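You operate a simulated robot arm through the tools that you are given. There is no shell and no other tool.

Carry out the task below with a simulated two-armed robot. There is one attempt and no reset: what you move stays moved.

TASK
Clamp the lens housing in the orange vice and lift its lens out.
Fine: lens on the felt mat; then open the vice and stand the housing on the table.
Where things are to end (x, y in the base frame): clear lens within 0.06 m of [0.9, 0.11].

Only the result counts: the job must be done as asked and must still hold three seconds after the hand-in. Knocking over, shifting, dropping, spilling or breaking anything else fails it.

THE ROBOT
Two 7-joint arms with fingered hands on one trunk that stands fixed in place. Base frame: the origin is at the foot of the trunk, x ahead of it, y to its left, z up. Units: m, degrees, N and s.
The left shoulder is at [0.05, 0.214, 0.869], the right one opposite. With the tool pointing down near the work surface each hand reaches from about 0.36 to 0.88 m from the base axis, measured 20 degrees to its own side. Payload 3 kg a hand.
The tool frame of a hand sits at the grasp point between the pads (the TCP): z along the fingers, y along the line on which they close. The tips reach 0.026 m beyond it. The gripper opens to 0.132 m; its body begins 0.073 m behind the TCP. The gripper is a hand of 3 fingers: y runs from the thumb to the fingers, the wrist lies at [0, 0, -0.229] in the tool frame, and closing takes about 1.5 s.
Orientation is told as [roll, pitch, yaw] about the base's x, y, z axes, in that order, counted from this pose: with the fingers straight down and closing along the base's y, the tool's x points along the base's -x, its y along +y and its z along -z.

THE INTERFACE
- The arms move only by the tool play_rows. It takes "left_targets", "right_targets" or both (then of equal length, played together; a hand with none holds still); each is a list that holds one entry, the list of rows, each a list of 6 numbers: the shift along the tool's x, y, z in units of 150 mm (1.0 is 150 mm), then the turn, a rotation vector about the tool's x, y, z in units of 45 degrees (1.0 is 45 degrees). In form: [[[dx, dy, dz, rx, ry, rz], ...]]. A call has 1 to 20 rows; each row is the pose to reach, as a shift and turn from the pose commanded when the call began, along the tool's axes at that moment. "left_jaw" and "right_jaw" are, for a hand that has rows, the closure in counts, from 0 (fully open) to 255 (shut), set as the call begins (left out, the last holds). A call with a number of a shift or a turn outside -1 to 1 is refused whole. A row lasts 0.2 s, in which the tool goes at most 0.05 m and 8.6 degrees; a call with a longer step from one row to the next is refused whole, and so is a gripper value outside its range. A pose out of reach is approached as far as the arm can. The call stops where the force on the tool passes 40 N (or 10 N more than at its start, if that is more) or the arm is blocked; 0.2 s more then pass. Each finger travels about 0.072 m/s and halts on what it meets, pressing with about 30 N; the grip force reading is that of the motor and also rises with nothing between the fingers. The clock runs only during rows and for 0.2 s after the last one: add rows that repeat a pose to give the fingers time. The reply holds the time, the measured pose of the TCP, the force on the tool along the base axes, the opening and the grip force, in the units named above and with some noise, with the torque about the TCP (base axes, N m) and any sound that the robot's microphone picked up.
- Cameras (640 x 400 px; columns grow to the right, rows downward): "scene" is now at [0.0381, -0.0351, 1.5116]; the picture's right is [-0.31, -0.95, 0.00], its down [-0.51, 0.16, -0.84] and it looks along [0.80, -0.26, -0.54] (base axes); focal length 322 px, centre (320, 200). "left" rides on the left gripper at [-0.062, 0.003, -0.092] in its tool frame; the picture's right is [-0.05, -1.00, 0.00], its down [0.83, -0.04, -0.56] and it looks along [0.55, -0.03, 0.83] (tool axes); focal length 230 px, centre (320, 200). "right" rides on the right gripper at [0.061, 0.003, -0.092] in its tool frame; the picture's right is [-0.05, 1.00, 0.00], its down [-0.83, -0.04, -0.56] and it looks along [-0.55, -0.03, 0.83] (tool axes); focal length 230 px, centre (320, 200). There is no depth. A picture from a camera that has moved, and an enlarged one, comes with that camera's place and axes in the base frame and with its lens. The place of the scene camera against the robot may be out by one fixed shift of up to 0.012 m in any direction.
- camera(camera): a new picture of that camera. The clock stands still meanwhile.
- grasp_type(shape, hand): the hand has 3 fingers and takes this shape, open, in about a second: jaw (thumb against the fingers, like two jaws); tri (thumb and two fingers); tip (a fingertip pinch); poke (one finger out to press); point (the index stretched); flat (the hand flat); cup (the hand cupped); fist (a fist). The gripper value then closes the fingers along that shape, each until it touches; the sizes above hold for jaw. It gives what a move gives, with no picture.
- pan_tilt(pan, tilt): turns the head with the scene camera to pan (to the left, within 86 degrees either way) and tilt (down, from -29 to 69), counted from straight ahead of the robot. It gives what a move gives.
- inspect(camera, box): a new picture of the part [left, top, right, bottom] of that camera's present view, enlarged. The clock stands still meanwhile.
- hand_in(): hands the job in; it is judged then, once.

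Places have to be worked out from the pictures, the camera data and where the tool is seen. Open the grippers and draw the arms clear of the work before you hand the job in, unless the task says otherwise.

The tools are called after "Call:" by a JSON object that holds its "name" and its "arguments". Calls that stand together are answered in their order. play_rows: Moves the arms, as the interface text tells. Its arguments: {"type":"object","properties":{"left_targets":{"type":"array"},"left_jaw":{"type":"number"},"right_targets":{"type":"array"},"right_jaw":{"type":"number"}},"required":[]} The other tools are called the same way: grasp_type (shape, hand) gives the hand a shape; pan_tilt (pan, tilt) turns the head that bears the scene camera; camera (camera) takes a picture; inspect (camera, box) takes an enlarged picture of a part of a camera's view; hand_in () hands the job in.

At the start:

```text
t: 0.0
left_eef_pos: [0.5333, 0.0153, 1.1467]
left_ee_rot: [0.0, 0.0, -23.1]
left_force: [0.2, -1.1, 0.4]
left_torque: [0.0, -0.01, 0.0]
left_opening: 0.1319
left_gripper_force: 0.1
left_shape: jaw
right_eef_pos: [0.3513, -0.4, 1.2478]
right_ee_rot: [0.0, -0.1, -23.1]
right_force: [-0.5, 0.7, 0.2]
right_torque: [-0.01, -0.02, -0.01]
right_opening: 0.132
right_gripper_force: 0.0
right_shape: jaw
head pan, tilt (commanded): [-17.8, 32.5]
```

scene: 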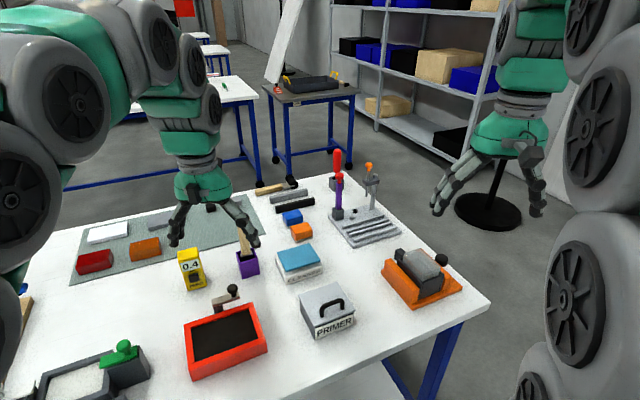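
right: 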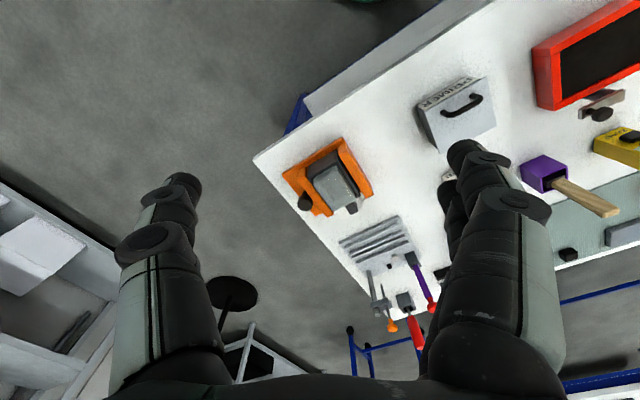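
left: 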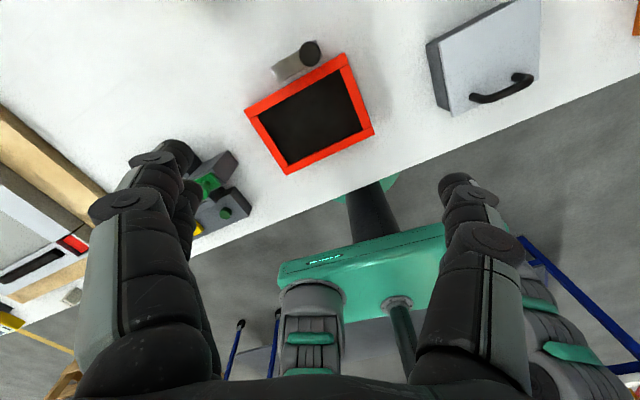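

I start by looking closely at the scene: the orange vice, the felt mat, and candidates for the lens housing. Taking enlarged pictures first.

Call:
{"name": "inspect", "arguments": {"camera": "scene", "box": [340, 220, 500, 320]}}

Call:
{"name": "inspect", "arguments": {"camera": "scene", "box": [60, 180, 300, 330]}}

Call:
{"name": "inspect", "arguments": {"camera": "scene", "box": [220, 140, 420, 265]}}

Call:
{"name": "inspect", "arguments": {"camera": "scene", "box": [0, 270, 300, 400]}}

```text
4.00 times, centred on (420, 270) of scene
camera zoom: at [0.0381, -0.0351, 1.5116], right [-0.31, -0.95, 0.0], down [-0.51, 0.16, -0.84], along [0.8, -0.26, -0.54], focal length 1287 px, centre (-80, -80)
```

zoom: 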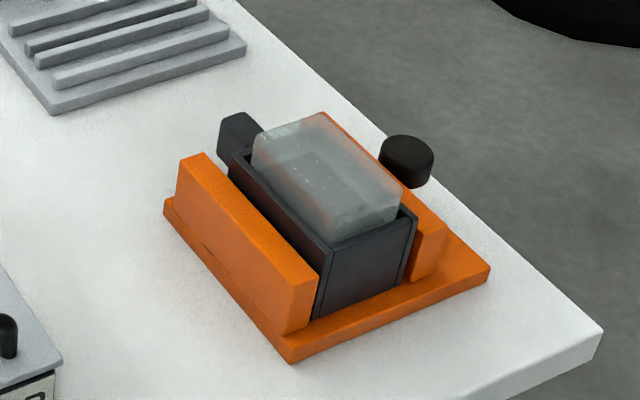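

```text
2.67 times, centred on (180, 255) of scene
camera zoom: at [0.0381, -0.0351, 1.5116], right [-0.31, -0.95, 0.0], down [-0.51, 0.16, -0.84], along [0.8, -0.26, -0.54], focal length 858 px, centre (693, 53)
```

zoom: 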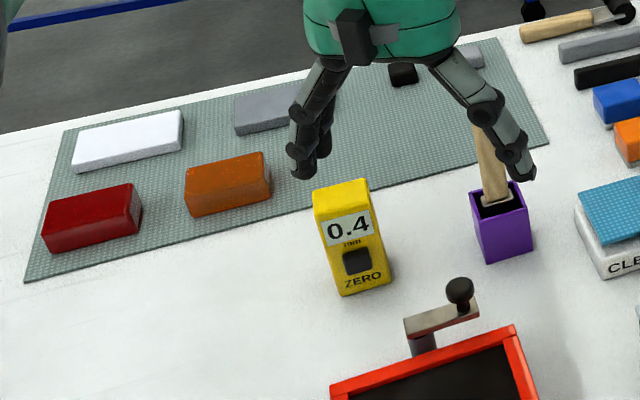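

```text
3.20 times, centred on (320, 202) of scene
camera zoom: at [0.0381, -0.0351, 1.5116], right [-0.31, -0.95, 0.0], down [-0.51, 0.16, -0.84], along [0.8, -0.26, -0.54], focal length 1029 px, centre (320, 192)
```

zoom: 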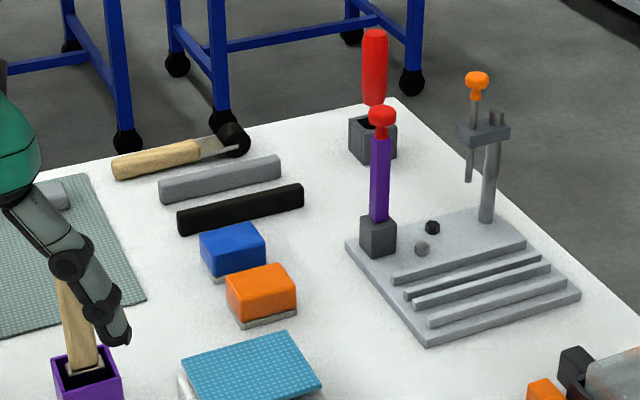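

```text
2.13 times, centred on (150, 335) of scene
camera zoom: at [0.0381, -0.0351, 1.5116], right [-0.31, -0.95, 0.0], down [-0.51, 0.16, -0.84], along [0.8, -0.26, -0.54], focal length 686 px, centre (683, -88)
```

zoom: 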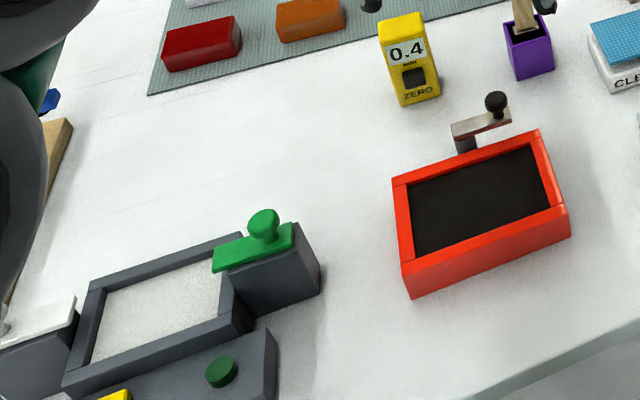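

The lens housing (dark box with a clear block on top) already appears to sit between the orange vice's jaws near (0.52, -0.47), and the table top triangulates to about z 0.88. I move the right hand closer, with yaw squared up, to look at the vice's mechanism.

Call:
{"name": "play_rows", "arguments": {"right_targets": [[[-0.1, -0.03, 0.13, 0, 0, -0.08], [-0.22, -0.06, 0.3, 0, 0, -0.17], [-0.34, -0.09, 0.47, 0, 0, -0.26], [-0.46, -0.12, 0.64, 0, 0, -0.35], [-0.58, -0.155, 0.8, 0, 0, -0.44], [-0.66, -0.18, 0.9, 0, 0, -0.513], [-0.66, -0.18, 0.9, 0, 0, -0.513]]]}}

Call:
{"name": "camera", "arguments": {"camera": "right"}}

Call:
{"name": "camera", "arguments": {"camera": "scene"}}

```text
t: 1.6
left_eef_pos: [0.5327, 0.0159, 1.1459]
left_ee_rot: [0.0, 0.1, -23.1]
left_force: [0.7, 0.4, 0.5]
left_torque: [0.0, -0.03, 0.02]
left_opening: 0.1317
left_gripper_force: 0.0
left_shape: jaw
right_eef_pos: [0.4331, -0.4627, 1.1119]
right_ee_rot: [0.0, 0.0, 0.0]
right_force: [1.3, -0.7, -0.1]
right_torque: [0.01, -0.02, 0.03]
right_opening: 0.1321
right_gripper_force: 0.1
right_shape: jaw
head pan, tilt (commanded): [-17.8, 32.5]
```

```text
taken
camera right: at [0.3708, -0.4611, 1.2039], right [0.05, 1.0, 0.0], down [0.83, -0.04, 0.55], along [0.55, -0.03, -0.83], focal length 230 px, centre (320, 200)
```

right: 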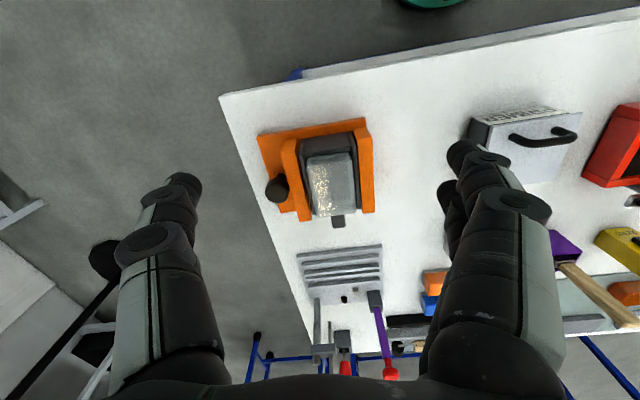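

```text
taken
camera scene: at [0.0381, -0.0351, 1.5116], right [-0.31, -0.95, 0.0], down [-0.51, 0.16, -0.84], along [0.8, -0.26, -0.54], focal length 322 px, centre (320, 200)
```

scene: 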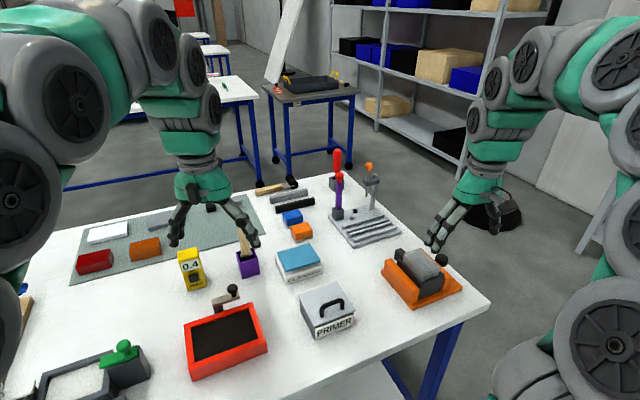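

Call:
{"name": "inspect", "arguments": {"camera": "right", "box": [240, 100, 400, 240]}}

Call:
{"name": "inspect", "arguments": {"camera": "right", "box": [270, 230, 430, 390]}}

```text
2.86 times, centred on (320, 170) of right
camera zoom: at [0.3708, -0.4611, 1.2039], right [0.05, 1.0, 0.0], down [0.83, -0.04, 0.55], along [0.55, -0.03, -0.83], focal length 657 px, centre (320, 286)
```

zoom: 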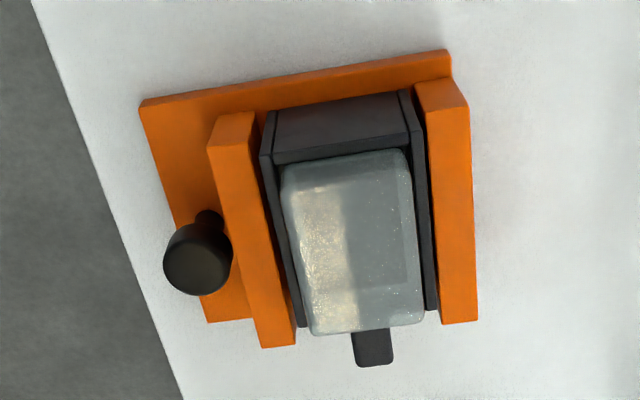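

```text
2.50 times, centred on (350, 310) of right
camera zoom: at [0.3708, -0.4611, 1.2039], right [0.05, 1.0, 0.0], down [0.83, -0.04, 0.55], along [0.55, -0.03, -0.83], focal length 575 px, centre (245, -75)
```

zoom: 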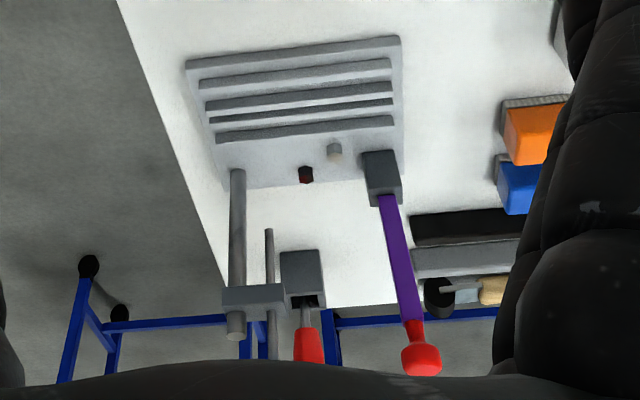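

The vice has a fixed jaw on its left (y≈-0.40) and a moving jaw on the right with a black knob; there's also a dark tab on the far end of the housing. I zoom in further from both cameras to understand the knob and tab.

Call:
{"name": "inspect", "arguments": {"camera": "scene", "box": [380, 240, 470, 310]}}

Call:
{"name": "inspect", "arguments": {"camera": "right", "box": [260, 140, 350, 235]}}

```text
5.71 times, centred on (425, 275) of scene
camera zoom: at [0.0381, -0.0351, 1.5116], right [-0.31, -0.95, 0.0], down [-0.51, 0.16, -0.84], along [0.8, -0.26, -0.54], focal length 1838 px, centre (-280, -229)
```

zoom: 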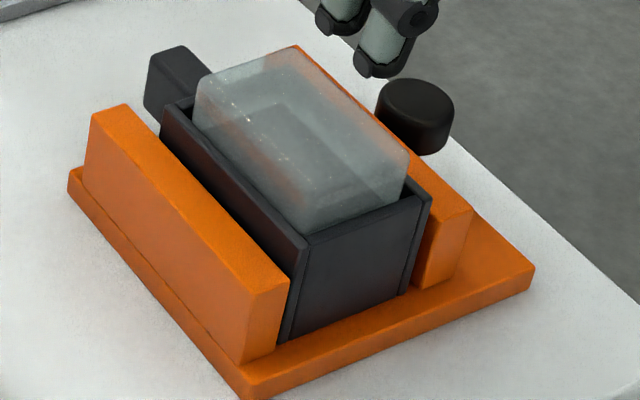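

```text
4.21 times, centred on (305, 188) of right
camera zoom: at [0.3708, -0.4611, 1.2039], right [0.05, 1.0, 0.0], down [0.83, -0.04, 0.55], along [0.55, -0.03, -0.83], focal length 969 px, centre (383, 253)
```

zoom: 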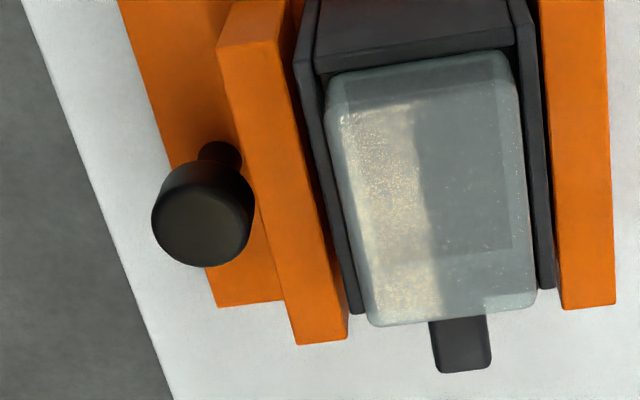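

The knob stands on a vertical post right behind the moving jaw (around (0.53, -0.53), top z≈0.94), and the housing has roughly 8 mm play on each side. I swing the right hand round to the right side of the vice to see the mechanism from a lower angle.

Call:
{"name": "play_rows", "arguments": {"right_targets": [[[-0.008, -0.152, 0, 0, 0, -0.148], [-0.016, -0.304, 0, 0, 0, -0.296], [-0.024, -0.456, 0, 0, 0, -0.444], [-0.032, -0.608, 0, 0, 0, -0.592], [-0.04, -0.76, 0, 0, 0, -0.74], [-0.047, -0.913, 0, 0, 0, -0.889], [-0.047, -0.913, 0, 0, 0, -0.889]]]}}

Call:
{"name": "play_rows", "arguments": {"right_targets": [[[0.035, -0.052, 0.127, -0.023, -0.132, -0.087], [0.07, -0.104, 0.253, -0.046, -0.264, -0.174], [0.106, -0.157, 0.38, -0.07, -0.397, -0.261], [0.141, -0.209, 0.506, -0.093, -0.529, -0.348], [0.176, -0.261, 0.633, -0.116, -0.661, -0.435], [0.176, -0.261, 0.633, -0.116, -0.661, -0.435]]]}}

Call:
{"name": "camera", "arguments": {"camera": "right"}}

```text
t: 3.2
left_eef_pos: [0.5329, 0.014, 1.146]
left_ee_rot: [-0.1, 0.0, -23.1]
left_force: [0.1, -0.1, 0.7]
left_torque: [-0.04, 0.01, 0.0]
left_opening: 0.1319
left_gripper_force: 0.1
left_shape: jaw
right_eef_pos: [0.44, -0.5998, 1.1104]
right_ee_rot: [0.0, 0.0, 40.0]
right_force: [0.4, 1.5, -0.7]
right_torque: [0.02, -0.01, 0.03]
right_opening: 0.1318
right_gripper_force: 0.1
right_shape: jaw
head pan, tilt (commanded): [-17.8, 32.5]
```

```text
t: 4.6
left_eef_pos: [0.533, 0.0163, 1.1453]
left_ee_rot: [0.1, 0.0, -23.1]
left_force: [0.2, -0.4, 0.4]
left_torque: [0.01, 0.03, -0.02]
left_opening: 0.132
left_gripper_force: 0.1
left_shape: jaw
right_eef_pos: [0.4409, -0.6106, 1.0915]
right_ee_rot: [0.9, -6.0, 43.9]
right_force: [0.1, -0.3, 0.7]
right_torque: [0.03, -0.02, -0.01]
right_opening: 0.132
right_gripper_force: 0.1
right_shape: jaw
right hand out of reach, approached as far as the arm can: row 2, 3, 4, 5, 6
head pan, tilt (commanded): [-17.8, 32.5]
```

```text
taken
camera right: at [0.3883, -0.6588, 1.1767], right [-0.66, 0.75, 0.02], down [0.59, 0.5, 0.64], along [0.47, 0.43, -0.77], focal length 230 px, centre (320, 200)
```

right: 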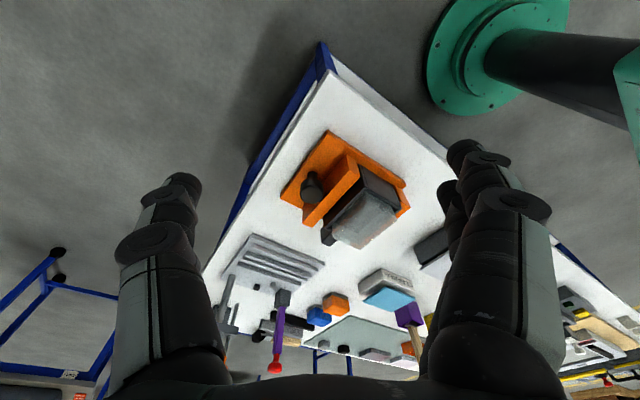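

The tilt was only partly reachable, but this view already shows the knob side. I zoom in on the vice.

Call:
{"name": "inspect", "arguments": {"camera": "right", "box": [270, 120, 420, 260]}}

Call:
{"name": "inspect", "arguments": {"camera": "right", "box": [280, 160, 350, 230]}}

```text
2.86 times, centred on (345, 190) of right
camera zoom: at [0.3883, -0.6588, 1.1767], right [-0.66, 0.75, 0.02], down [0.59, 0.5, 0.64], along [0.47, 0.43, -0.77], focal length 657 px, centre (249, 229)
```

zoom: 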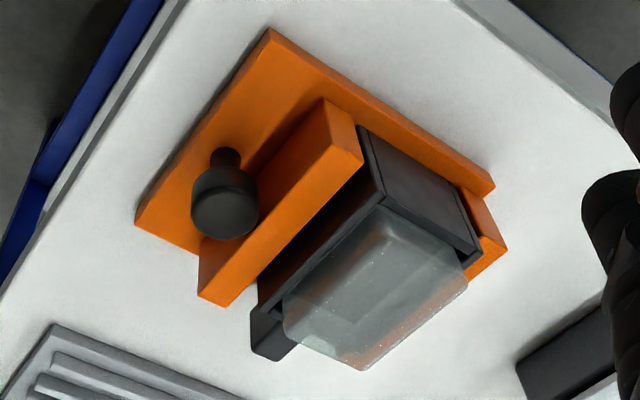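

```text
5.71 times, centred on (315, 195) of right
camera zoom: at [0.3883, -0.6588, 1.1767], right [-0.66, 0.75, 0.02], down [0.59, 0.5, 0.64], along [0.47, 0.43, -0.77], focal length 1315 px, centre (349, 229)
```

zoom: 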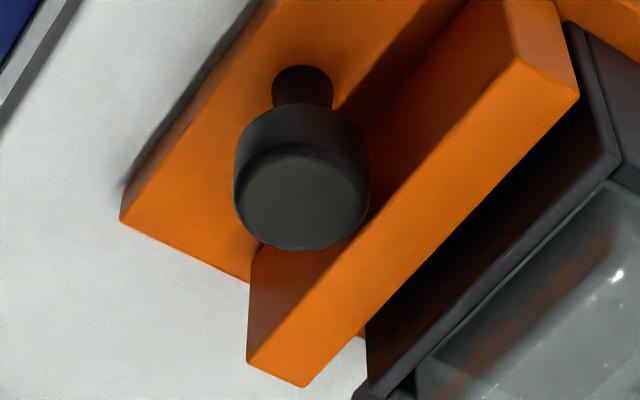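

The knob is a cylinder on a short vertical post rising from the base plate, right behind the moving jaw. I send a zero row to see what pose the arm regards as commanded after the out-of-reach move.

Call:
{"name": "play_rows", "arguments": {"right_targets": [[[0, 0, 0, 0, 0, 0]]]}}

```text
t: 5.0
left_eef_pos: [0.5336, 0.0155, 1.1457]
left_ee_rot: [0.0, -0.1, -23.0]
left_force: [-0.4, 0.3, 0.2]
left_torque: [0.02, 0.0, -0.02]
left_opening: 0.1321
left_gripper_force: 0.0
left_shape: jaw
right_eef_pos: [0.4413, -0.6102, 1.0911]
right_ee_rot: [0.9, -6.0, 43.9]
right_force: [0.2, -0.5, -0.2]
right_torque: [0.02, 0.04, 0.0]
right_opening: 0.1319
right_gripper_force: 0.0
right_shape: jaw
head pan, tilt (commanded): [-17.8, 32.5]
```

Commanded pose equals the reached pose. Now I test whether the right hand can take yaw ≈ 90° (closing along x, for gripping the knob) above the vice, staying high.

Call:
{"name": "play_rows", "arguments": {"right_targets": [[[-0.089, -0.005, -0.023, -0.008, 0.021, -0.163], [-0.177, -0.011, -0.046, -0.017, 0.042, -0.326], [-0.266, -0.016, -0.07, -0.025, 0.063, -0.489], [-0.355, -0.022, -0.093, -0.033, 0.085, -0.652], [-0.443, -0.027, -0.116, -0.042, 0.106, -0.815], [-0.532, -0.033, -0.139, -0.05, 0.127, -0.978], [-0.532, -0.033, -0.139, -0.05, 0.127, -0.978]]]}}

Call:
{"name": "camera", "arguments": {"camera": "right"}}

Call:
{"name": "camera", "arguments": {"camera": "scene"}}

```text
t: 6.6
left_eef_pos: [0.5333, 0.0152, 1.1453]
left_ee_rot: [0.1, 0.0, -23.1]
left_force: [-0.7, 0.4, 0.0]
left_torque: [-0.02, -0.01, -0.03]
left_opening: 0.1318
left_gripper_force: 0.1
left_shape: jaw
right_eef_pos: [0.4506, -0.4627, 1.1191]
right_ee_rot: [-1.7, 1.0, 85.2]
right_force: [0.7, 0.4, -0.8]
right_torque: [-0.01, -0.03, -0.01]
right_opening: 0.1321
right_gripper_force: 0.1
right_shape: jaw
right hand out of reach, approached as far as the arm can: row 1, 2, 3, 4, 5, 6, 7
head pan, tilt (commanded): [-17.8, 32.5]
```

```text
taken
camera right: at [0.4392, -0.5234, 1.2127], right [-0.99, 0.13, -0.03], down [0.1, 0.84, 0.54], along [0.1, 0.53, -0.84], focal length 230 px, centre (320, 200)
```

right: 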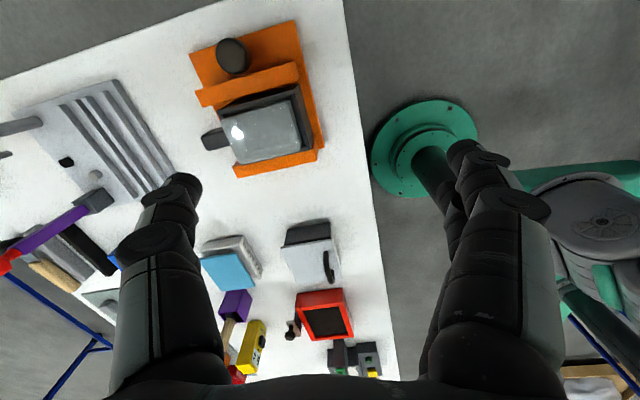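

```text
taken
camera scene: at [0.0381, -0.0351, 1.5116], right [-0.31, -0.95, 0.0], down [-0.51, 0.16, -0.84], along [0.8, -0.26, -0.54], focal length 322 px, centre (320, 200)
```

scene: 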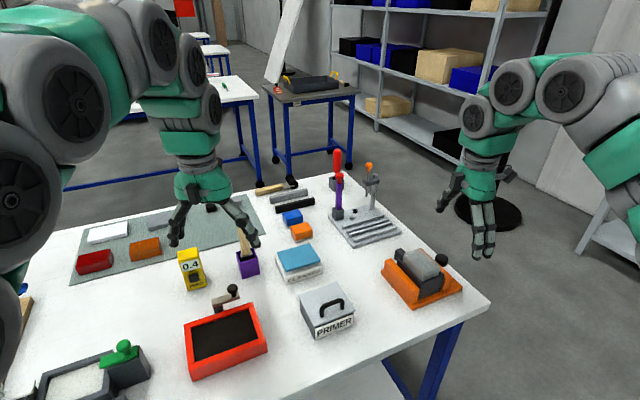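

Yaw 85° is only reachable with position error, so I'll try the other direction (yaw ≈ -90°), which also closes along x. First a zoom on the vice from this angle.

Call:
{"name": "inspect", "arguments": {"camera": "right", "box": [180, 10, 340, 190]}}

Call:
{"name": "play_rows", "arguments": {"right_targets": [[[0, 0, -0.05, 0.03, -0.02, 0.163], [0, 0, -0.05, 0.03, -0.02, 0.326], [0, 0, -0.05, 0.03, -0.02, 0.489], [0, 0, -0.05, 0.03, -0.02, 0.652], [0, 0, -0.05, 0.03, -0.02, 0.815], [0, 0, -0.05, 0.03, -0.02, 0.978]]]}}

```text
2.22 times, centred on (260, 100) of right
camera zoom: at [0.4392, -0.5234, 1.2127], right [-0.99, 0.13, -0.03], down [0.1, 0.84, 0.54], along [0.1, 0.53, -0.84], focal length 511 px, centre (453, 422)
```

zoom: 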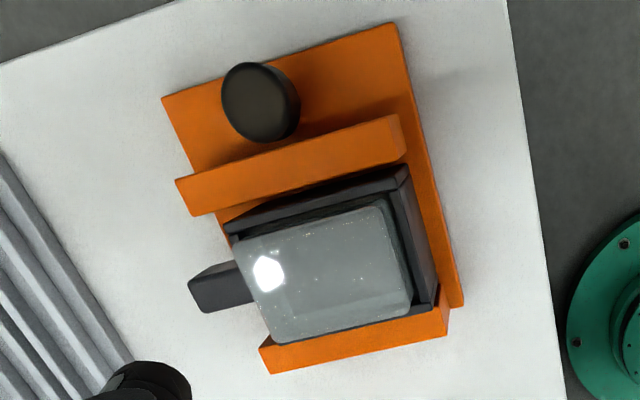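

```text
t: 8.0
left_eef_pos: [0.5338, 0.0156, 1.1466]
left_ee_rot: [0.0, 0.0, -23.1]
left_force: [0.0, 0.4, -0.2]
left_torque: [0.0, -0.01, -0.03]
left_opening: 0.1319
left_gripper_force: 0.1
left_shape: jaw
right_eef_pos: [0.4478, -0.4645, 1.1263]
right_ee_rot: [-2.8, -1.6, 41.0]
right_force: [0.2, -0.3, 0.2]
right_torque: [0.01, 0.02, 0.0]
right_opening: 0.1319
right_gripper_force: 0.1
right_shape: jaw
head pan, tilt (commanded): [-17.8, 32.5]
```

That rotation worked well; the black tab is clearly a handle on the housing's far end. I keep turning through yaw 0 toward -90° while moving above the vice at z≈1.13.

Call:
{"name": "play_rows", "arguments": {"right_targets": [[[-0.018, -0.068, 0, -0.008, 0.01, 0.163], [-0.036, -0.135, -0.01, -0.015, 0.02, 0.326], [-0.054, -0.203, -0.014, -0.022, 0.03, 0.489], [-0.072, -0.27, -0.02, -0.03, 0.04, 0.652], [-0.09, -0.338, -0.024, -0.038, 0.05, 0.815], [-0.107, -0.406, -0.027, -0.045, 0.058, 0.978]]]}}

Call:
{"name": "play_rows", "arguments": {"right_targets": [[[0, 0, 0, 0, 0, 0.163], [0, 0, 0, 0, 0, 0.326], [0, 0, 0, 0, 0, 0.489], [0, 0, 0, 0, 0, 0.652], [0, 0, 0, 0, 0, 0.815], [0, 0, 0, 0, 0, 0.978]]]}}

Call:
{"name": "play_rows", "arguments": {"right_targets": [[[0, 0, 0, 0, 0, 0.163], [0, 0, 0, 0, 0, 0.326], [0, 0, 0, 0, 0, 0.489], [0, 0, 0, 0, 0, 0.652], [0, 0, 0, 0, 0, 0.815], [0, 0, 0, 0, 0, 0.9]]]}}

Call:
{"name": "camera", "arguments": {"camera": "right"}}

```text
t: 9.4
left_eef_pos: [0.533, 0.0147, 1.1461]
left_ee_rot: [0.0, 0.0, -23.1]
left_force: [0.1, -0.2, -0.8]
left_torque: [0.0, 0.01, 0.01]
left_opening: 0.1319
left_gripper_force: 0.1
left_shape: jaw
right_eef_pos: [0.4995, -0.4991, 1.1324]
right_ee_rot: [0.2, 0.0, -2.8]
right_force: [-0.4, 0.4, -0.3]
right_torque: [0.05, 0.01, 0.0]
right_opening: 0.132
right_gripper_force: 0.1
right_shape: jaw
head pan, tilt (commanded): [-17.8, 32.5]
```

```text
t: 10.8
left_eef_pos: [0.5338, 0.0142, 1.1462]
left_ee_rot: [-0.1, 0.0, -23.2]
left_force: [0.7, 0.3, -0.4]
left_torque: [0.01, 0.01, -0.03]
left_opening: 0.132
left_gripper_force: 0.1
left_shape: jaw
right_eef_pos: [0.4986, -0.4978, 1.1331]
right_ee_rot: [0.2, 0.0, -46.9]
right_force: [0.0, 0.1, 0.0]
right_torque: [-0.01, 0.0, 0.02]
right_opening: 0.1318
right_gripper_force: 0.0
right_shape: jaw
head pan, tilt (commanded): [-17.8, 32.5]
```

```text
t: 12.2
left_eef_pos: [0.5326, 0.0154, 1.1457]
left_ee_rot: [0.1, 0.0, -23.1]
left_force: [-0.1, -0.5, 0.4]
left_torque: [-0.02, 0.01, -0.02]
left_opening: 0.1319
left_gripper_force: 0.0
left_shape: jaw
right_eef_pos: [0.4988, -0.4977, 1.1335]
right_ee_rot: [0.1, 0.0, -87.4]
right_force: [-0.5, 0.8, 0.0]
right_torque: [0.01, 0.03, 0.01]
right_opening: 0.132
right_gripper_force: 0.1
right_shape: jaw
head pan, tilt (commanded): [-17.8, 32.5]
```

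```text
taken
camera right: at [0.4991, -0.4378, 1.2259], right [1.0, -0.01, 0.0], down [-0.01, -0.83, 0.55], along [0.0, -0.55, -0.83], focal length 230 px, centre (320, 200)
```

right: 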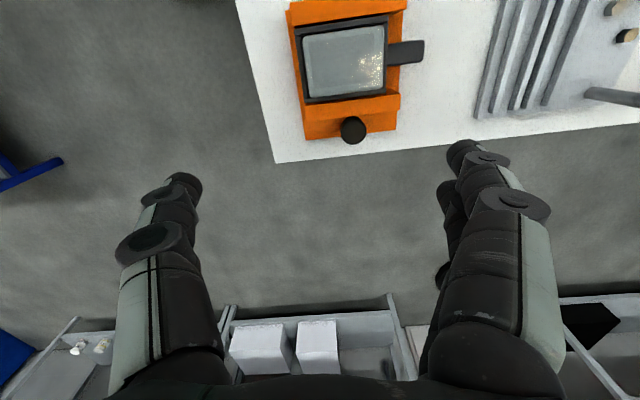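

Yaw -87° is fully reachable here. Zooming in on the vice from this viewpoint to refine the positions.

Call:
{"name": "inspect", "arguments": {"camera": "right", "box": [270, 0, 440, 170]}}

Call:
{"name": "inspect", "arguments": {"camera": "right", "box": [110, 130, 560, 300]}}

```text
2.35 times, centred on (355, 85) of right
camera zoom: at [0.4991, -0.4378, 1.2259], right [1.0, -0.01, 0.0], down [-0.01, -0.83, 0.55], along [0.0, -0.55, -0.83], focal length 541 px, centre (238, 471)
```

zoom: 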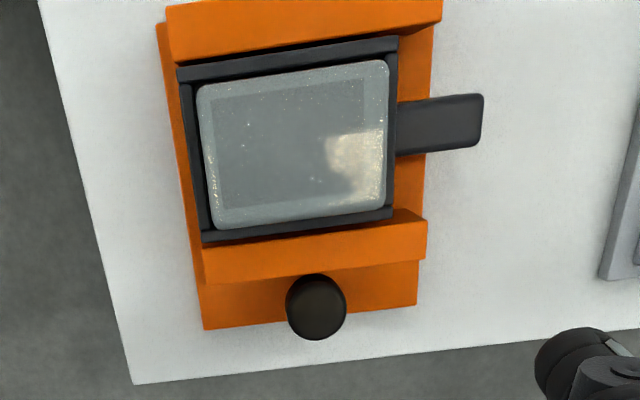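

```text
1.42 times, centred on (335, 215) of right
camera zoom: at [0.4991, -0.4378, 1.2259], right [1.0, -0.01, 0.0], down [-0.01, -0.83, 0.55], along [0.0, -0.55, -0.83], focal length 327 px, centre (299, 179)
```

zoom: 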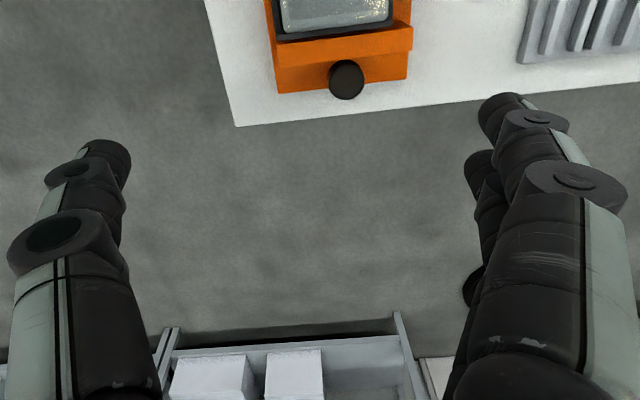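

Using right-hand camera views only, I now get: table top z≈0.858, jaw tops ≈0.918, knob (35 mm diameter) at about (0.544, -0.532) with top z≈0.92, jaws yawed ≈6°. I look at some hand shapes while clear of everything, to choose one for working the knob.

Call:
{"name": "grasp_type", "arguments": {"shape": "tip", "hand": "right"}}

Call:
{"name": "camera", "arguments": {"camera": "right"}}

Call:
{"name": "grasp_type", "arguments": {"shape": "poke", "hand": "right"}}

Call:
{"name": "camera", "arguments": {"camera": "right"}}

Call:
{"name": "grasp_type", "arguments": {"shape": "tri", "hand": "right"}}

Call:
{"name": "camera", "arguments": {"camera": "right"}}

```text
t: 13.1
left_eef_pos: [0.5334, 0.0149, 1.146]
left_ee_rot: [-0.1, 0.0, -23.1]
left_force: [0.5, 0.0, 0.3]
left_torque: [0.03, 0.03, -0.01]
left_opening: 0.132
left_gripper_force: 0.0
left_shape: jaw
right_eef_pos: [0.499, -0.4983, 1.1328]
right_ee_rot: [0.2, 0.1, -87.3]
right_force: [0.2, 0.0, -0.1]
right_torque: [-0.01, -0.01, 0.02]
right_opening: 0.1318
right_gripper_force: 0.1
right_shape: tip
head pan, tilt (commanded): [-17.8, 32.5]
```

```text
taken
camera right: at [0.499, -0.4376, 1.226], right [1.0, 0.0, 0.0], down [0.0, -0.83, 0.55], along [0.0, -0.55, -0.83], focal length 230 px, centre (320, 200)
```

right: 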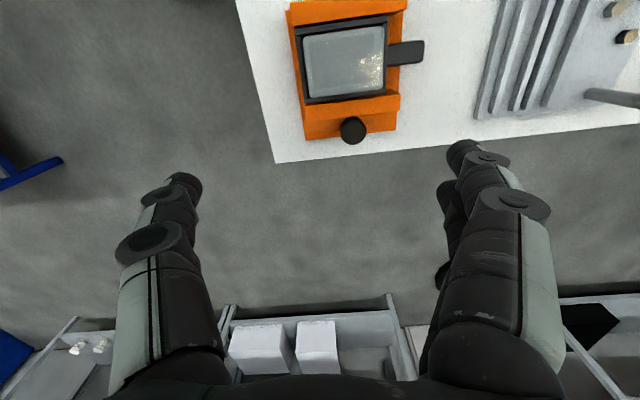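

```text
t: 14.0
left_eef_pos: [0.5335, 0.0145, 1.1456]
left_ee_rot: [0.1, -0.1, -23.2]
left_force: [0.0, 0.1, -0.3]
left_torque: [-0.03, 0.01, 0.0]
left_opening: 0.132
left_gripper_force: 0.1
left_shape: jaw
right_eef_pos: [0.4994, -0.4994, 1.133]
right_ee_rot: [0.0, 0.2, -87.3]
right_force: [-0.4, -0.4, -0.5]
right_torque: [0.0, -0.04, -0.02]
right_opening: 0.0
right_gripper_force: 0.0
right_shape: poke
head pan, tilt (commanded): [-17.8, 32.5]
```

```text
taken
camera right: at [0.4991, -0.4377, 1.226], right [1.0, 0.0, 0.0], down [0.0, -0.83, 0.55], along [0.0, -0.55, -0.83], focal length 230 px, centre (320, 200)
```

right: 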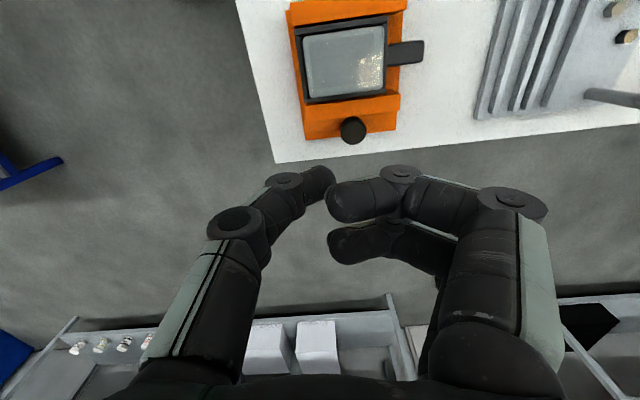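

```text
t: 14.9
left_eef_pos: [0.5333, 0.0142, 1.1461]
left_ee_rot: [0.1, 0.0, -23.0]
left_force: [-0.2, -0.3, 0.7]
left_torque: [-0.02, -0.07, -0.03]
left_opening: 0.1321
left_gripper_force: 0.1
left_shape: jaw
right_eef_pos: [0.4995, -0.4989, 1.1333]
right_ee_rot: [0.0, 0.1, -87.3]
right_force: [-0.3, 0.3, 0.0]
right_torque: [0.02, -0.01, 0.01]
right_opening: 0.1319
right_gripper_force: 0.1
right_shape: tri
head pan, tilt (commanded): [-17.8, 32.5]
```

```text
taken
camera right: at [0.4991, -0.4377, 1.226], right [1.0, 0.0, 0.0], down [0.0, -0.83, 0.55], along [0.0, -0.55, -0.83], focal length 230 px, centre (320, 200)
```

right: 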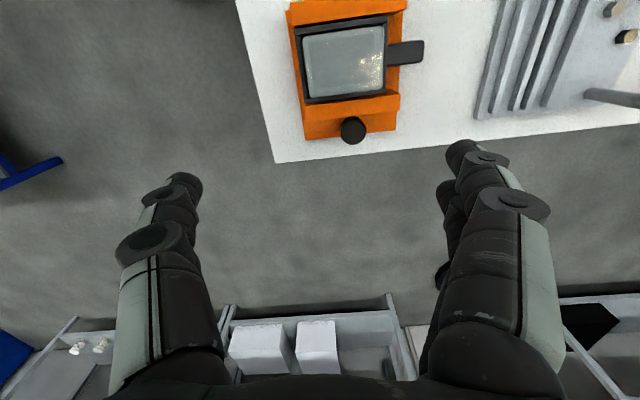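

Tip, tri and jaw look alike when open. I check "point", and how jaw looks when closed, still high above everything.

Call:
{"name": "grasp_type", "arguments": {"shape": "point", "hand": "right"}}

Call:
{"name": "camera", "arguments": {"camera": "right"}}

Call:
{"name": "grasp_type", "arguments": {"shape": "tip", "hand": "right"}}

Call:
{"name": "play_rows", "arguments": {"right_targets": [[[0, 0, 0, 0, 0, 0], [0, 0, 0, 0, 0, 0], [0, 0, 0, 0, 0, 0], [0, 0, 0, 0, 0, 0], [0, 0, 0, 0, 0, 0]]], "right_jaw": 175}}

Call:
{"name": "camera", "arguments": {"camera": "right"}}

Call:
{"name": "grasp_type", "arguments": {"shape": "jaw", "hand": "right"}}

Call:
{"name": "play_rows", "arguments": {"right_targets": [[[0, 0, 0, 0, 0, 0], [0, 0, 0, 0, 0, 0], [0, 0, 0, 0, 0, 0], [0, 0, 0, 0, 0, 0], [0, 0, 0, 0, 0, 0]]], "right_jaw": 175}}

Call:
{"name": "camera", "arguments": {"camera": "right"}}

```text
t: 15.8
left_eef_pos: [0.5327, 0.0156, 1.1458]
left_ee_rot: [0.0, -0.1, -23.2]
left_force: [-0.2, 0.3, 0.3]
left_torque: [0.0, 0.02, 0.03]
left_opening: 0.1319
left_gripper_force: 0.0
left_shape: jaw
right_eef_pos: [0.5002, -0.4975, 1.1339]
right_ee_rot: [0.1, 0.1, -87.3]
right_force: [0.0, -1.0, 0.2]
right_torque: [0.02, 0.02, 0.01]
right_opening: 0.0
right_gripper_force: 0.1
right_shape: point
head pan, tilt (commanded): [-17.8, 32.5]
```

```text
taken
camera right: at [0.499, -0.4377, 1.226], right [1.0, 0.0, 0.0], down [0.0, -0.83, 0.55], along [0.0, -0.55, -0.83], focal length 230 px, centre (320, 200)
```

right: 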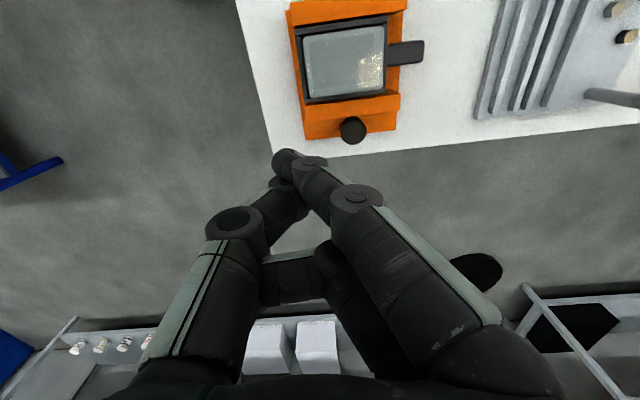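

```text
t: 16.7
left_eef_pos: [0.5338, 0.016, 1.146]
left_ee_rot: [0.0, 0.0, -23.1]
left_force: [-0.6, 0.5, 0.4]
left_torque: [-0.02, 0.01, 0.01]
left_opening: 0.1317
left_gripper_force: 0.0
left_shape: jaw
right_eef_pos: [0.4994, -0.4985, 1.1337]
right_ee_rot: [0.1, 0.0, -87.3]
right_force: [0.0, 0.9, 0.7]
right_torque: [0.01, 0.01, 0.01]
right_opening: 0.095
right_gripper_force: 0.0
right_shape: tip
head pan, tilt (commanded): [-17.8, 32.5]
```

```text
t: 17.9
left_eef_pos: [0.5328, 0.0161, 1.1461]
left_ee_rot: [0.0, 0.0, -23.0]
left_force: [-0.6, -0.3, -0.1]
left_torque: [0.05, -0.01, 0.0]
left_opening: 0.1317
left_gripper_force: 0.0
left_shape: jaw
right_eef_pos: [0.4985, -0.4982, 1.1333]
right_ee_rot: [0.2, 0.1, -87.3]
right_force: [0.3, 0.6, -0.5]
right_torque: [-0.04, -0.01, 0.0]
right_opening: 0.0147
right_gripper_force: 0.1
right_shape: tip
head pan, tilt (commanded): [-17.8, 32.5]
```

```text
taken
camera right: at [0.4991, -0.4377, 1.226], right [1.0, 0.0, 0.0], down [0.0, -0.83, 0.55], along [0.0, -0.55, -0.83], focal length 230 px, centre (320, 200)
```

right: 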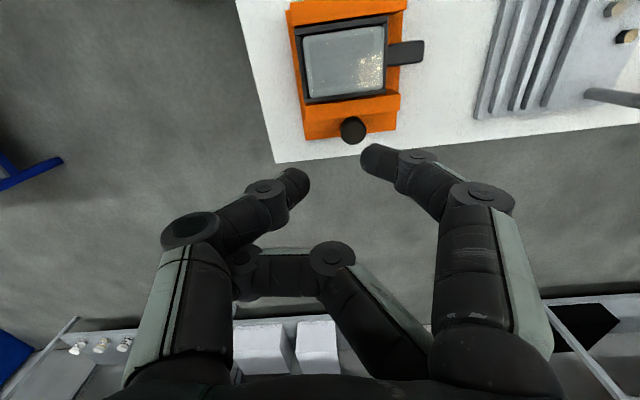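

```text
t: 18.8
left_eef_pos: [0.5326, 0.0151, 1.1464]
left_ee_rot: [0.0, 0.0, -23.0]
left_force: [-1.0, -0.1, 0.4]
left_torque: [0.0, -0.01, 0.0]
left_opening: 0.1316
left_gripper_force: 0.2
left_shape: jaw
right_eef_pos: [0.4993, -0.498, 1.134]
right_ee_rot: [0.1, 0.1, -87.3]
right_force: [-0.4, 0.4, 0.1]
right_torque: [-0.02, -0.02, 0.02]
right_opening: 0.0952
right_gripper_force: 0.0
right_shape: jaw
head pan, tilt (commanded): [-17.8, 32.5]
```

```text
t: 20.0
left_eef_pos: [0.5322, 0.0152, 1.1457]
left_ee_rot: [0.0, 0.0, -23.1]
left_force: [-0.4, -0.3, -0.5]
left_torque: [0.0, 0.0, 0.0]
left_opening: 0.1319
left_gripper_force: 0.1
left_shape: jaw
right_eef_pos: [0.4991, -0.4986, 1.1328]
right_ee_rot: [0.1, 0.0, -87.3]
right_force: [-0.4, 0.1, -0.4]
right_torque: [-0.01, -0.02, -0.01]
right_opening: 0.0144
right_gripper_force: 0.1
right_shape: jaw
head pan, tilt (commanded): [-17.8, 32.5]
```

```text
taken
camera right: at [0.4991, -0.4376, 1.226], right [1.0, 0.0, 0.0], down [-0.01, -0.83, 0.55], along [0.0, -0.55, -0.83], focal length 230 px, centre (320, 200)
```

right: 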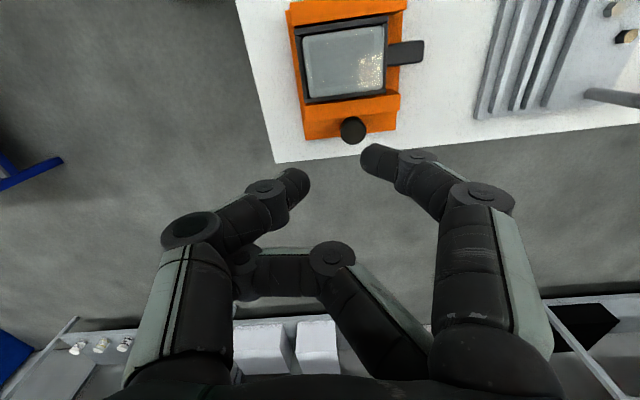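

The third finger still looks folded after switching back to jaw; I wait a moment and look again.

Call:
{"name": "play_rows", "arguments": {"right_targets": [[[0, 0, 0, 0, 0, 0], [0, 0, 0, 0, 0, 0], [0, 0, 0, 0, 0, 0], [0, 0, 0, 0, 0, 0], [0, 0, 0, 0, 0, 0]]], "right_jaw": 100}}

Call:
{"name": "camera", "arguments": {"camera": "right"}}

Call:
{"name": "play_rows", "arguments": {"right_targets": [[[0, 0, 0, 0, 0, 0], [0, 0, 0, 0, 0, 0], [0, 0, 0, 0, 0, 0], [0, 0, 0, 0, 0, 0], [0, 0, 0, 0, 0, 0], [0, 0, 0, 0, 0, 0]]], "right_jaw": 255}}

Call:
{"name": "camera", "arguments": {"camera": "right"}}

```text
t: 21.2
left_eef_pos: [0.5331, 0.0155, 1.1453]
left_ee_rot: [0.0, 0.0, -23.0]
left_force: [0.4, 0.0, -0.3]
left_torque: [0.02, 0.01, -0.05]
left_opening: 0.1317
left_gripper_force: 0.2
left_shape: jaw
right_eef_pos: [0.4998, -0.4979, 1.1333]
right_ee_rot: [0.1, 0.1, -87.2]
right_force: [-0.6, -0.2, 0.6]
right_torque: [0.0, -0.02, -0.02]
right_opening: 0.026
right_gripper_force: 0.1
right_shape: jaw
head pan, tilt (commanded): [-17.8, 32.5]
```

```text
taken
camera right: at [0.4991, -0.4377, 1.226], right [1.0, 0.0, 0.0], down [-0.01, -0.83, 0.55], along [0.0, -0.55, -0.83], focal length 230 px, centre (320, 200)
```

right: 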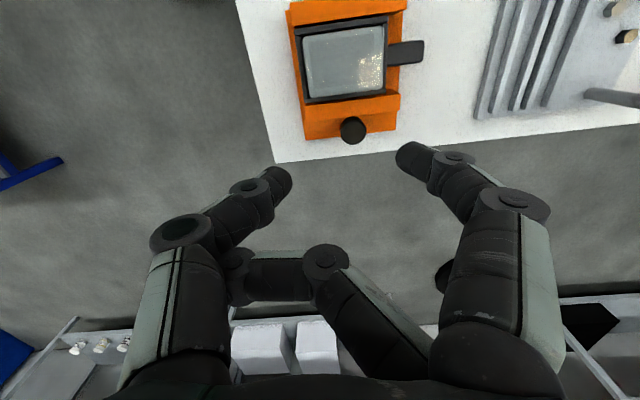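

```text
t: 22.6
left_eef_pos: [0.5328, 0.0153, 1.1449]
left_ee_rot: [0.0, 0.0, -23.1]
left_force: [-0.1, 0.0, 0.0]
left_torque: [0.01, 0.03, 0.01]
left_opening: 0.1318
left_gripper_force: 0.1
left_shape: jaw
right_eef_pos: [0.4982, -0.4982, 1.1331]
right_ee_rot: [0.1, 0.1, -87.3]
right_force: [-0.2, -1.0, 0.1]
right_torque: [-0.03, -0.01, -0.01]
right_opening: 0.0
right_gripper_force: 30.5
right_shape: jaw
head pan, tilt (commanded): [-17.8, 32.5]
```

```text
taken
camera right: at [0.4991, -0.4377, 1.226], right [1.0, 0.0, 0.0], down [0.0, -0.83, 0.55], along [0.0, -0.55, -0.83], focal length 230 px, centre (320, 200)
```

right: 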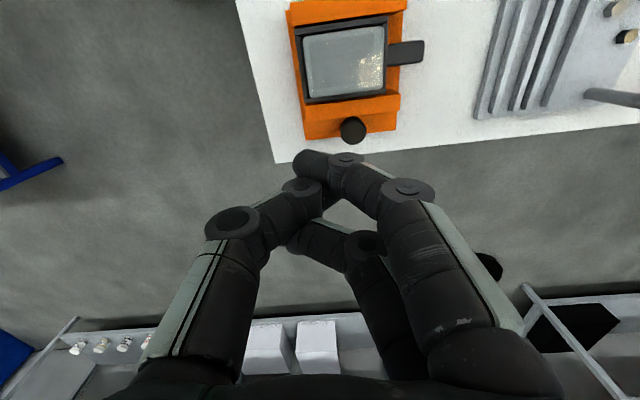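

The third finger may have tangled with the thumb from the "point" shape. I open fully and check that the hand is back to normal.

Call:
{"name": "play_rows", "arguments": {"right_targets": [[[0, 0, 0, 0, 0, 0], [0, 0, 0, 0, 0, 0], [0, 0, 0, 0, 0, 0], [0, 0, 0, 0, 0, 0], [0, 0, 0, 0, 0, 0], [0, 0, 0, 0, 0, 0], [0, 0, 0, 0, 0, 0], [0, 0, 0, 0, 0, 0]]], "right_jaw": 0}}

Call:
{"name": "camera", "arguments": {"camera": "right"}}

Call:
{"name": "play_rows", "arguments": {"right_targets": [[[0, 0, 0, 0, 0, 0], [0, 0, 0, 0, 0, 0], [0, 0, 0, 0, 0, 0], [0, 0, 0, 0, 0, 0], [0, 0, 0, 0, 0, 0], [0, 0, 0, 0, 0, 0]]], "right_jaw": 150}}

Call:
{"name": "camera", "arguments": {"camera": "right"}}

```text
t: 24.4
left_eef_pos: [0.533, 0.0148, 1.1463]
left_ee_rot: [0.0, 0.0, -23.1]
left_force: [-0.7, -0.5, -0.1]
left_torque: [0.0, 0.01, -0.01]
left_opening: 0.1318
left_gripper_force: 0.0
left_shape: jaw
right_eef_pos: [0.4994, -0.4979, 1.1336]
right_ee_rot: [0.1, 0.0, -87.4]
right_force: [0.5, -0.3, 0.3]
right_torque: [-0.03, -0.02, -0.01]
right_opening: 0.1319
right_gripper_force: 0.0
right_shape: jaw
head pan, tilt (commanded): [-17.8, 32.5]
```

```text
taken
camera right: at [0.4991, -0.4377, 1.226], right [1.0, 0.0, 0.0], down [-0.01, -0.83, 0.55], along [0.0, -0.55, -0.83], focal length 230 px, centre (320, 200)
```

right: 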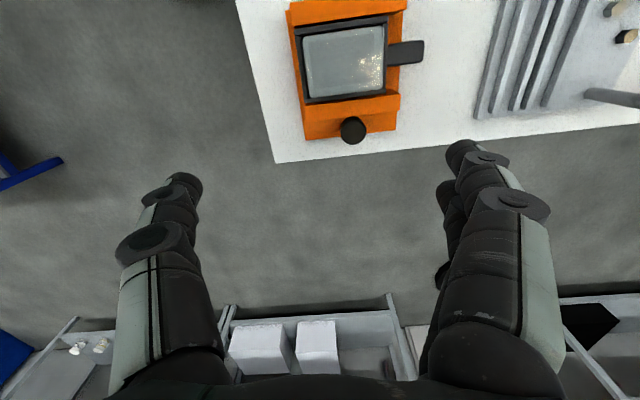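

```text
t: 25.8
left_eef_pos: [0.5328, 0.0159, 1.1464]
left_ee_rot: [0.1, 0.0, -23.0]
left_force: [-0.8, 0.0, 0.0]
left_torque: [0.01, 0.0, 0.0]
left_opening: 0.1318
left_gripper_force: 0.1
left_shape: jaw
right_eef_pos: [0.499, -0.4975, 1.1337]
right_ee_rot: [0.1, 0.2, -87.2]
right_force: [-0.6, 0.4, -0.1]
right_torque: [0.02, -0.02, -0.01]
right_opening: 0.0551
right_gripper_force: 0.0
right_shape: jaw
head pan, tilt (commanded): [-17.8, 32.5]
```

```text
taken
camera right: at [0.4991, -0.4376, 1.226], right [1.0, 0.0, 0.0], down [0.0, -0.83, 0.55], along [0.0, -0.55, -0.83], focal length 230 px, centre (320, 200)
```

right: 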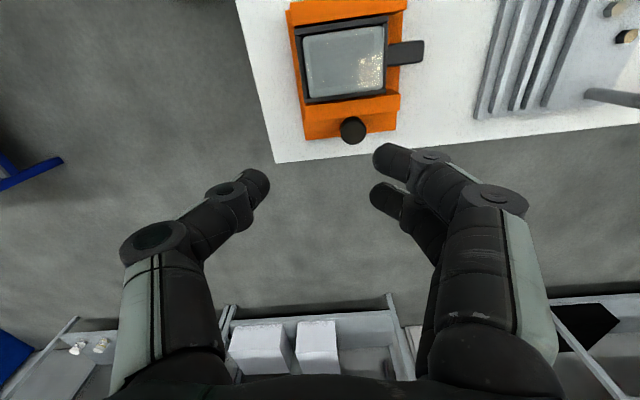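

The hand is back to normal, and finger spacing is only about ±11 mm, so the hand can straddle the knob along x just behind the moving jaw. I move the half-open hand above the knob (0.544, -0.535) at z≈1.02 and check alignment.

Call:
{"name": "play_rows", "arguments": {"right_targets": [[[-0.052, 0.058, 0.147, 0, 0, -0.016], [-0.104, 0.115, 0.293, 0, 0, -0.031], [-0.157, 0.173, 0.44, 0, 0, -0.047], [-0.209, 0.23, 0.586, 0, 0, -0.062], [-0.261, 0.288, 0.733, 0, 0, -0.078], [-0.261, 0.288, 0.733, 0, 0, -0.078]]], "right_jaw": 80}}

Call:
{"name": "camera", "arguments": {"camera": "right"}}

Call:
{"name": "inspect", "arguments": {"camera": "scene", "box": [370, 180, 500, 310]}}

```text
t: 27.2
left_eef_pos: [0.5332, 0.0143, 1.1456]
left_ee_rot: [0.0, -0.1, -23.1]
left_force: [0.3, -0.4, -0.8]
left_torque: [0.05, -0.02, 0.03]
left_opening: 0.132
left_gripper_force: 0.1
left_shape: jaw
right_eef_pos: [0.5435, -0.5354, 1.0223]
right_ee_rot: [0.0, 0.0, -83.8]
right_force: [0.0, -0.8, -0.1]
right_torque: [0.01, -0.04, 0.01]
right_opening: 0.0906
right_gripper_force: 0.0
right_shape: jaw
head pan, tilt (commanded): [-17.8, 32.5]
```

```text
taken
camera right: at [0.5399, -0.474, 1.1156], right [1.0, 0.06, 0.0], down [0.05, -0.83, 0.55], along [0.03, -0.55, -0.83], focal length 230 px, centre (320, 200)
```

right: 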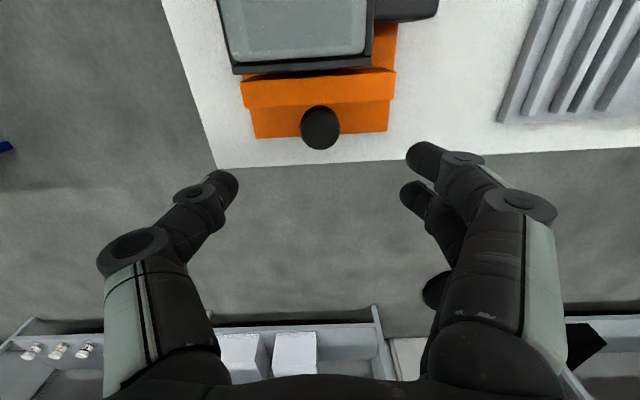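

```text
3.08 times, centred on (435, 245) of scene
camera zoom: at [0.0381, -0.0351, 1.5116], right [-0.31, -0.95, 0.0], down [-0.51, 0.16, -0.84], along [0.8, -0.26, -0.54], focal length 990 px, centre (-34, 62)
```

zoom: 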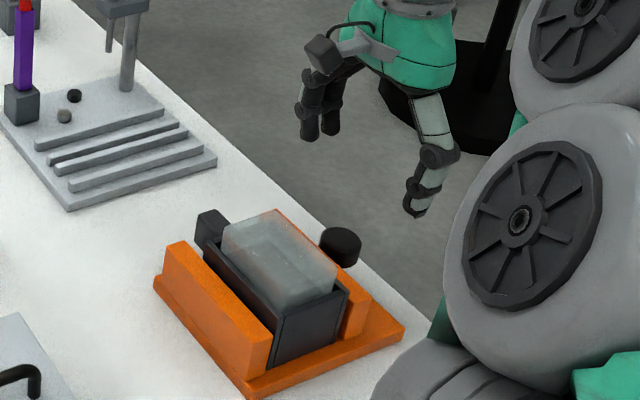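

The knob is well centred between the fingers at about (0.5437, -0.535) with the jaw's outer face at y≈-0.511. I lower to TCP z≈0.914 with the fingers straddling it.

Call:
{"name": "play_rows", "arguments": {"right_targets": [[[-0.015, 0, 0.12, 0, 0, 0], [-0.02, 0, 0.25, 0, 0, 0], [-0.02, 0, 0.37, 0, 0, 0], [-0.02, 0, 0.5, 0, 0, 0], [-0.02, 0, 0.62, 0, 0, 0], [-0.02, 0, 0.72, 0, 0, 0], [-0.02, 0, 0.72, 0, 0, 0]]]}}

Call:
{"name": "camera", "arguments": {"camera": "right"}}

Call:
{"name": "inspect", "arguments": {"camera": "scene", "box": [370, 200, 490, 310]}}

```text
t: 28.8
left_eef_pos: [0.5329, 0.015, 1.1459]
left_ee_rot: [0.0, 0.0, -23.1]
left_force: [-0.2, 1.0, -0.4]
left_torque: [0.03, 0.01, -0.04]
left_opening: 0.132
left_gripper_force: 0.1
left_shape: jaw
right_eef_pos: [0.546, -0.538, 0.9144]
right_ee_rot: [0.1, 0.0, -83.9]
right_force: [-0.3, -0.3, -0.3]
right_torque: [0.02, 0.01, 0.02]
right_opening: 0.0902
right_gripper_force: 0.1
right_shape: jaw
head pan, tilt (commanded): [-17.8, 32.5]
```

```text
taken
camera right: at [0.5417, -0.4769, 1.0075], right [1.0, 0.06, 0.0], down [0.05, -0.83, 0.55], along [0.03, -0.55, -0.83], focal length 230 px, centre (320, 200)
```

right: 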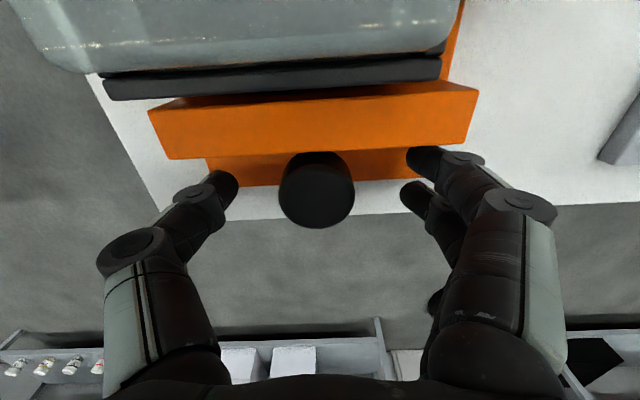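

```text
3.64 times, centred on (430, 255) of scene
camera zoom: at [0.0381, -0.0351, 1.5116], right [-0.31, -0.95, 0.0], down [-0.51, 0.16, -0.84], along [0.8, -0.26, -0.54], focal length 1170 px, centre (-80, 0)
```

zoom: 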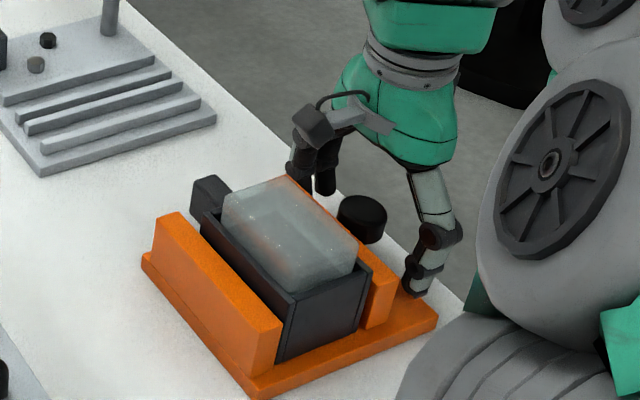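

The fingers straddle the knob cleanly with no contact. Now I close gently on the knob.

Call:
{"name": "play_rows", "arguments": {"right_targets": [[[0, 0, 0, 0, 0, 0], [0, 0, 0, 0, 0, 0], [0, 0, 0, 0, 0, 0], [0, 0, 0, 0, 0, 0], [0, 0, 0, 0, 0, 0]]], "right_jaw": 205}}

Call:
{"name": "camera", "arguments": {"camera": "right"}}

```text
t: 30.0
left_eef_pos: [0.5328, 0.0162, 1.1453]
left_ee_rot: [0.1, 0.0, -23.1]
left_force: [0.1, 0.8, -0.4]
left_torque: [-0.04, 0.0, 0.03]
left_opening: 0.1317
left_gripper_force: 0.1
left_shape: jaw
right_eef_pos: [0.545, -0.5374, 0.9145]
right_ee_rot: [0.1, 0.0, -83.9]
right_force: [-1.0, 0.1, 0.9]
right_torque: [0.02, 0.02, 0.0]
right_opening: 0.0262
right_gripper_force: 0.1
right_shape: jaw
head pan, tilt (commanded): [-17.8, 32.5]
```

```text
taken
camera right: at [0.5417, -0.4767, 1.0074], right [1.0, 0.06, 0.0], down [0.05, -0.83, 0.55], along [0.03, -0.55, -0.83], focal length 230 px, centre (320, 200)
```

right: 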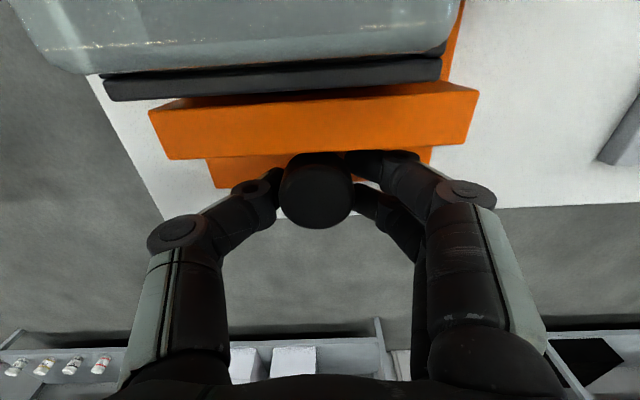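

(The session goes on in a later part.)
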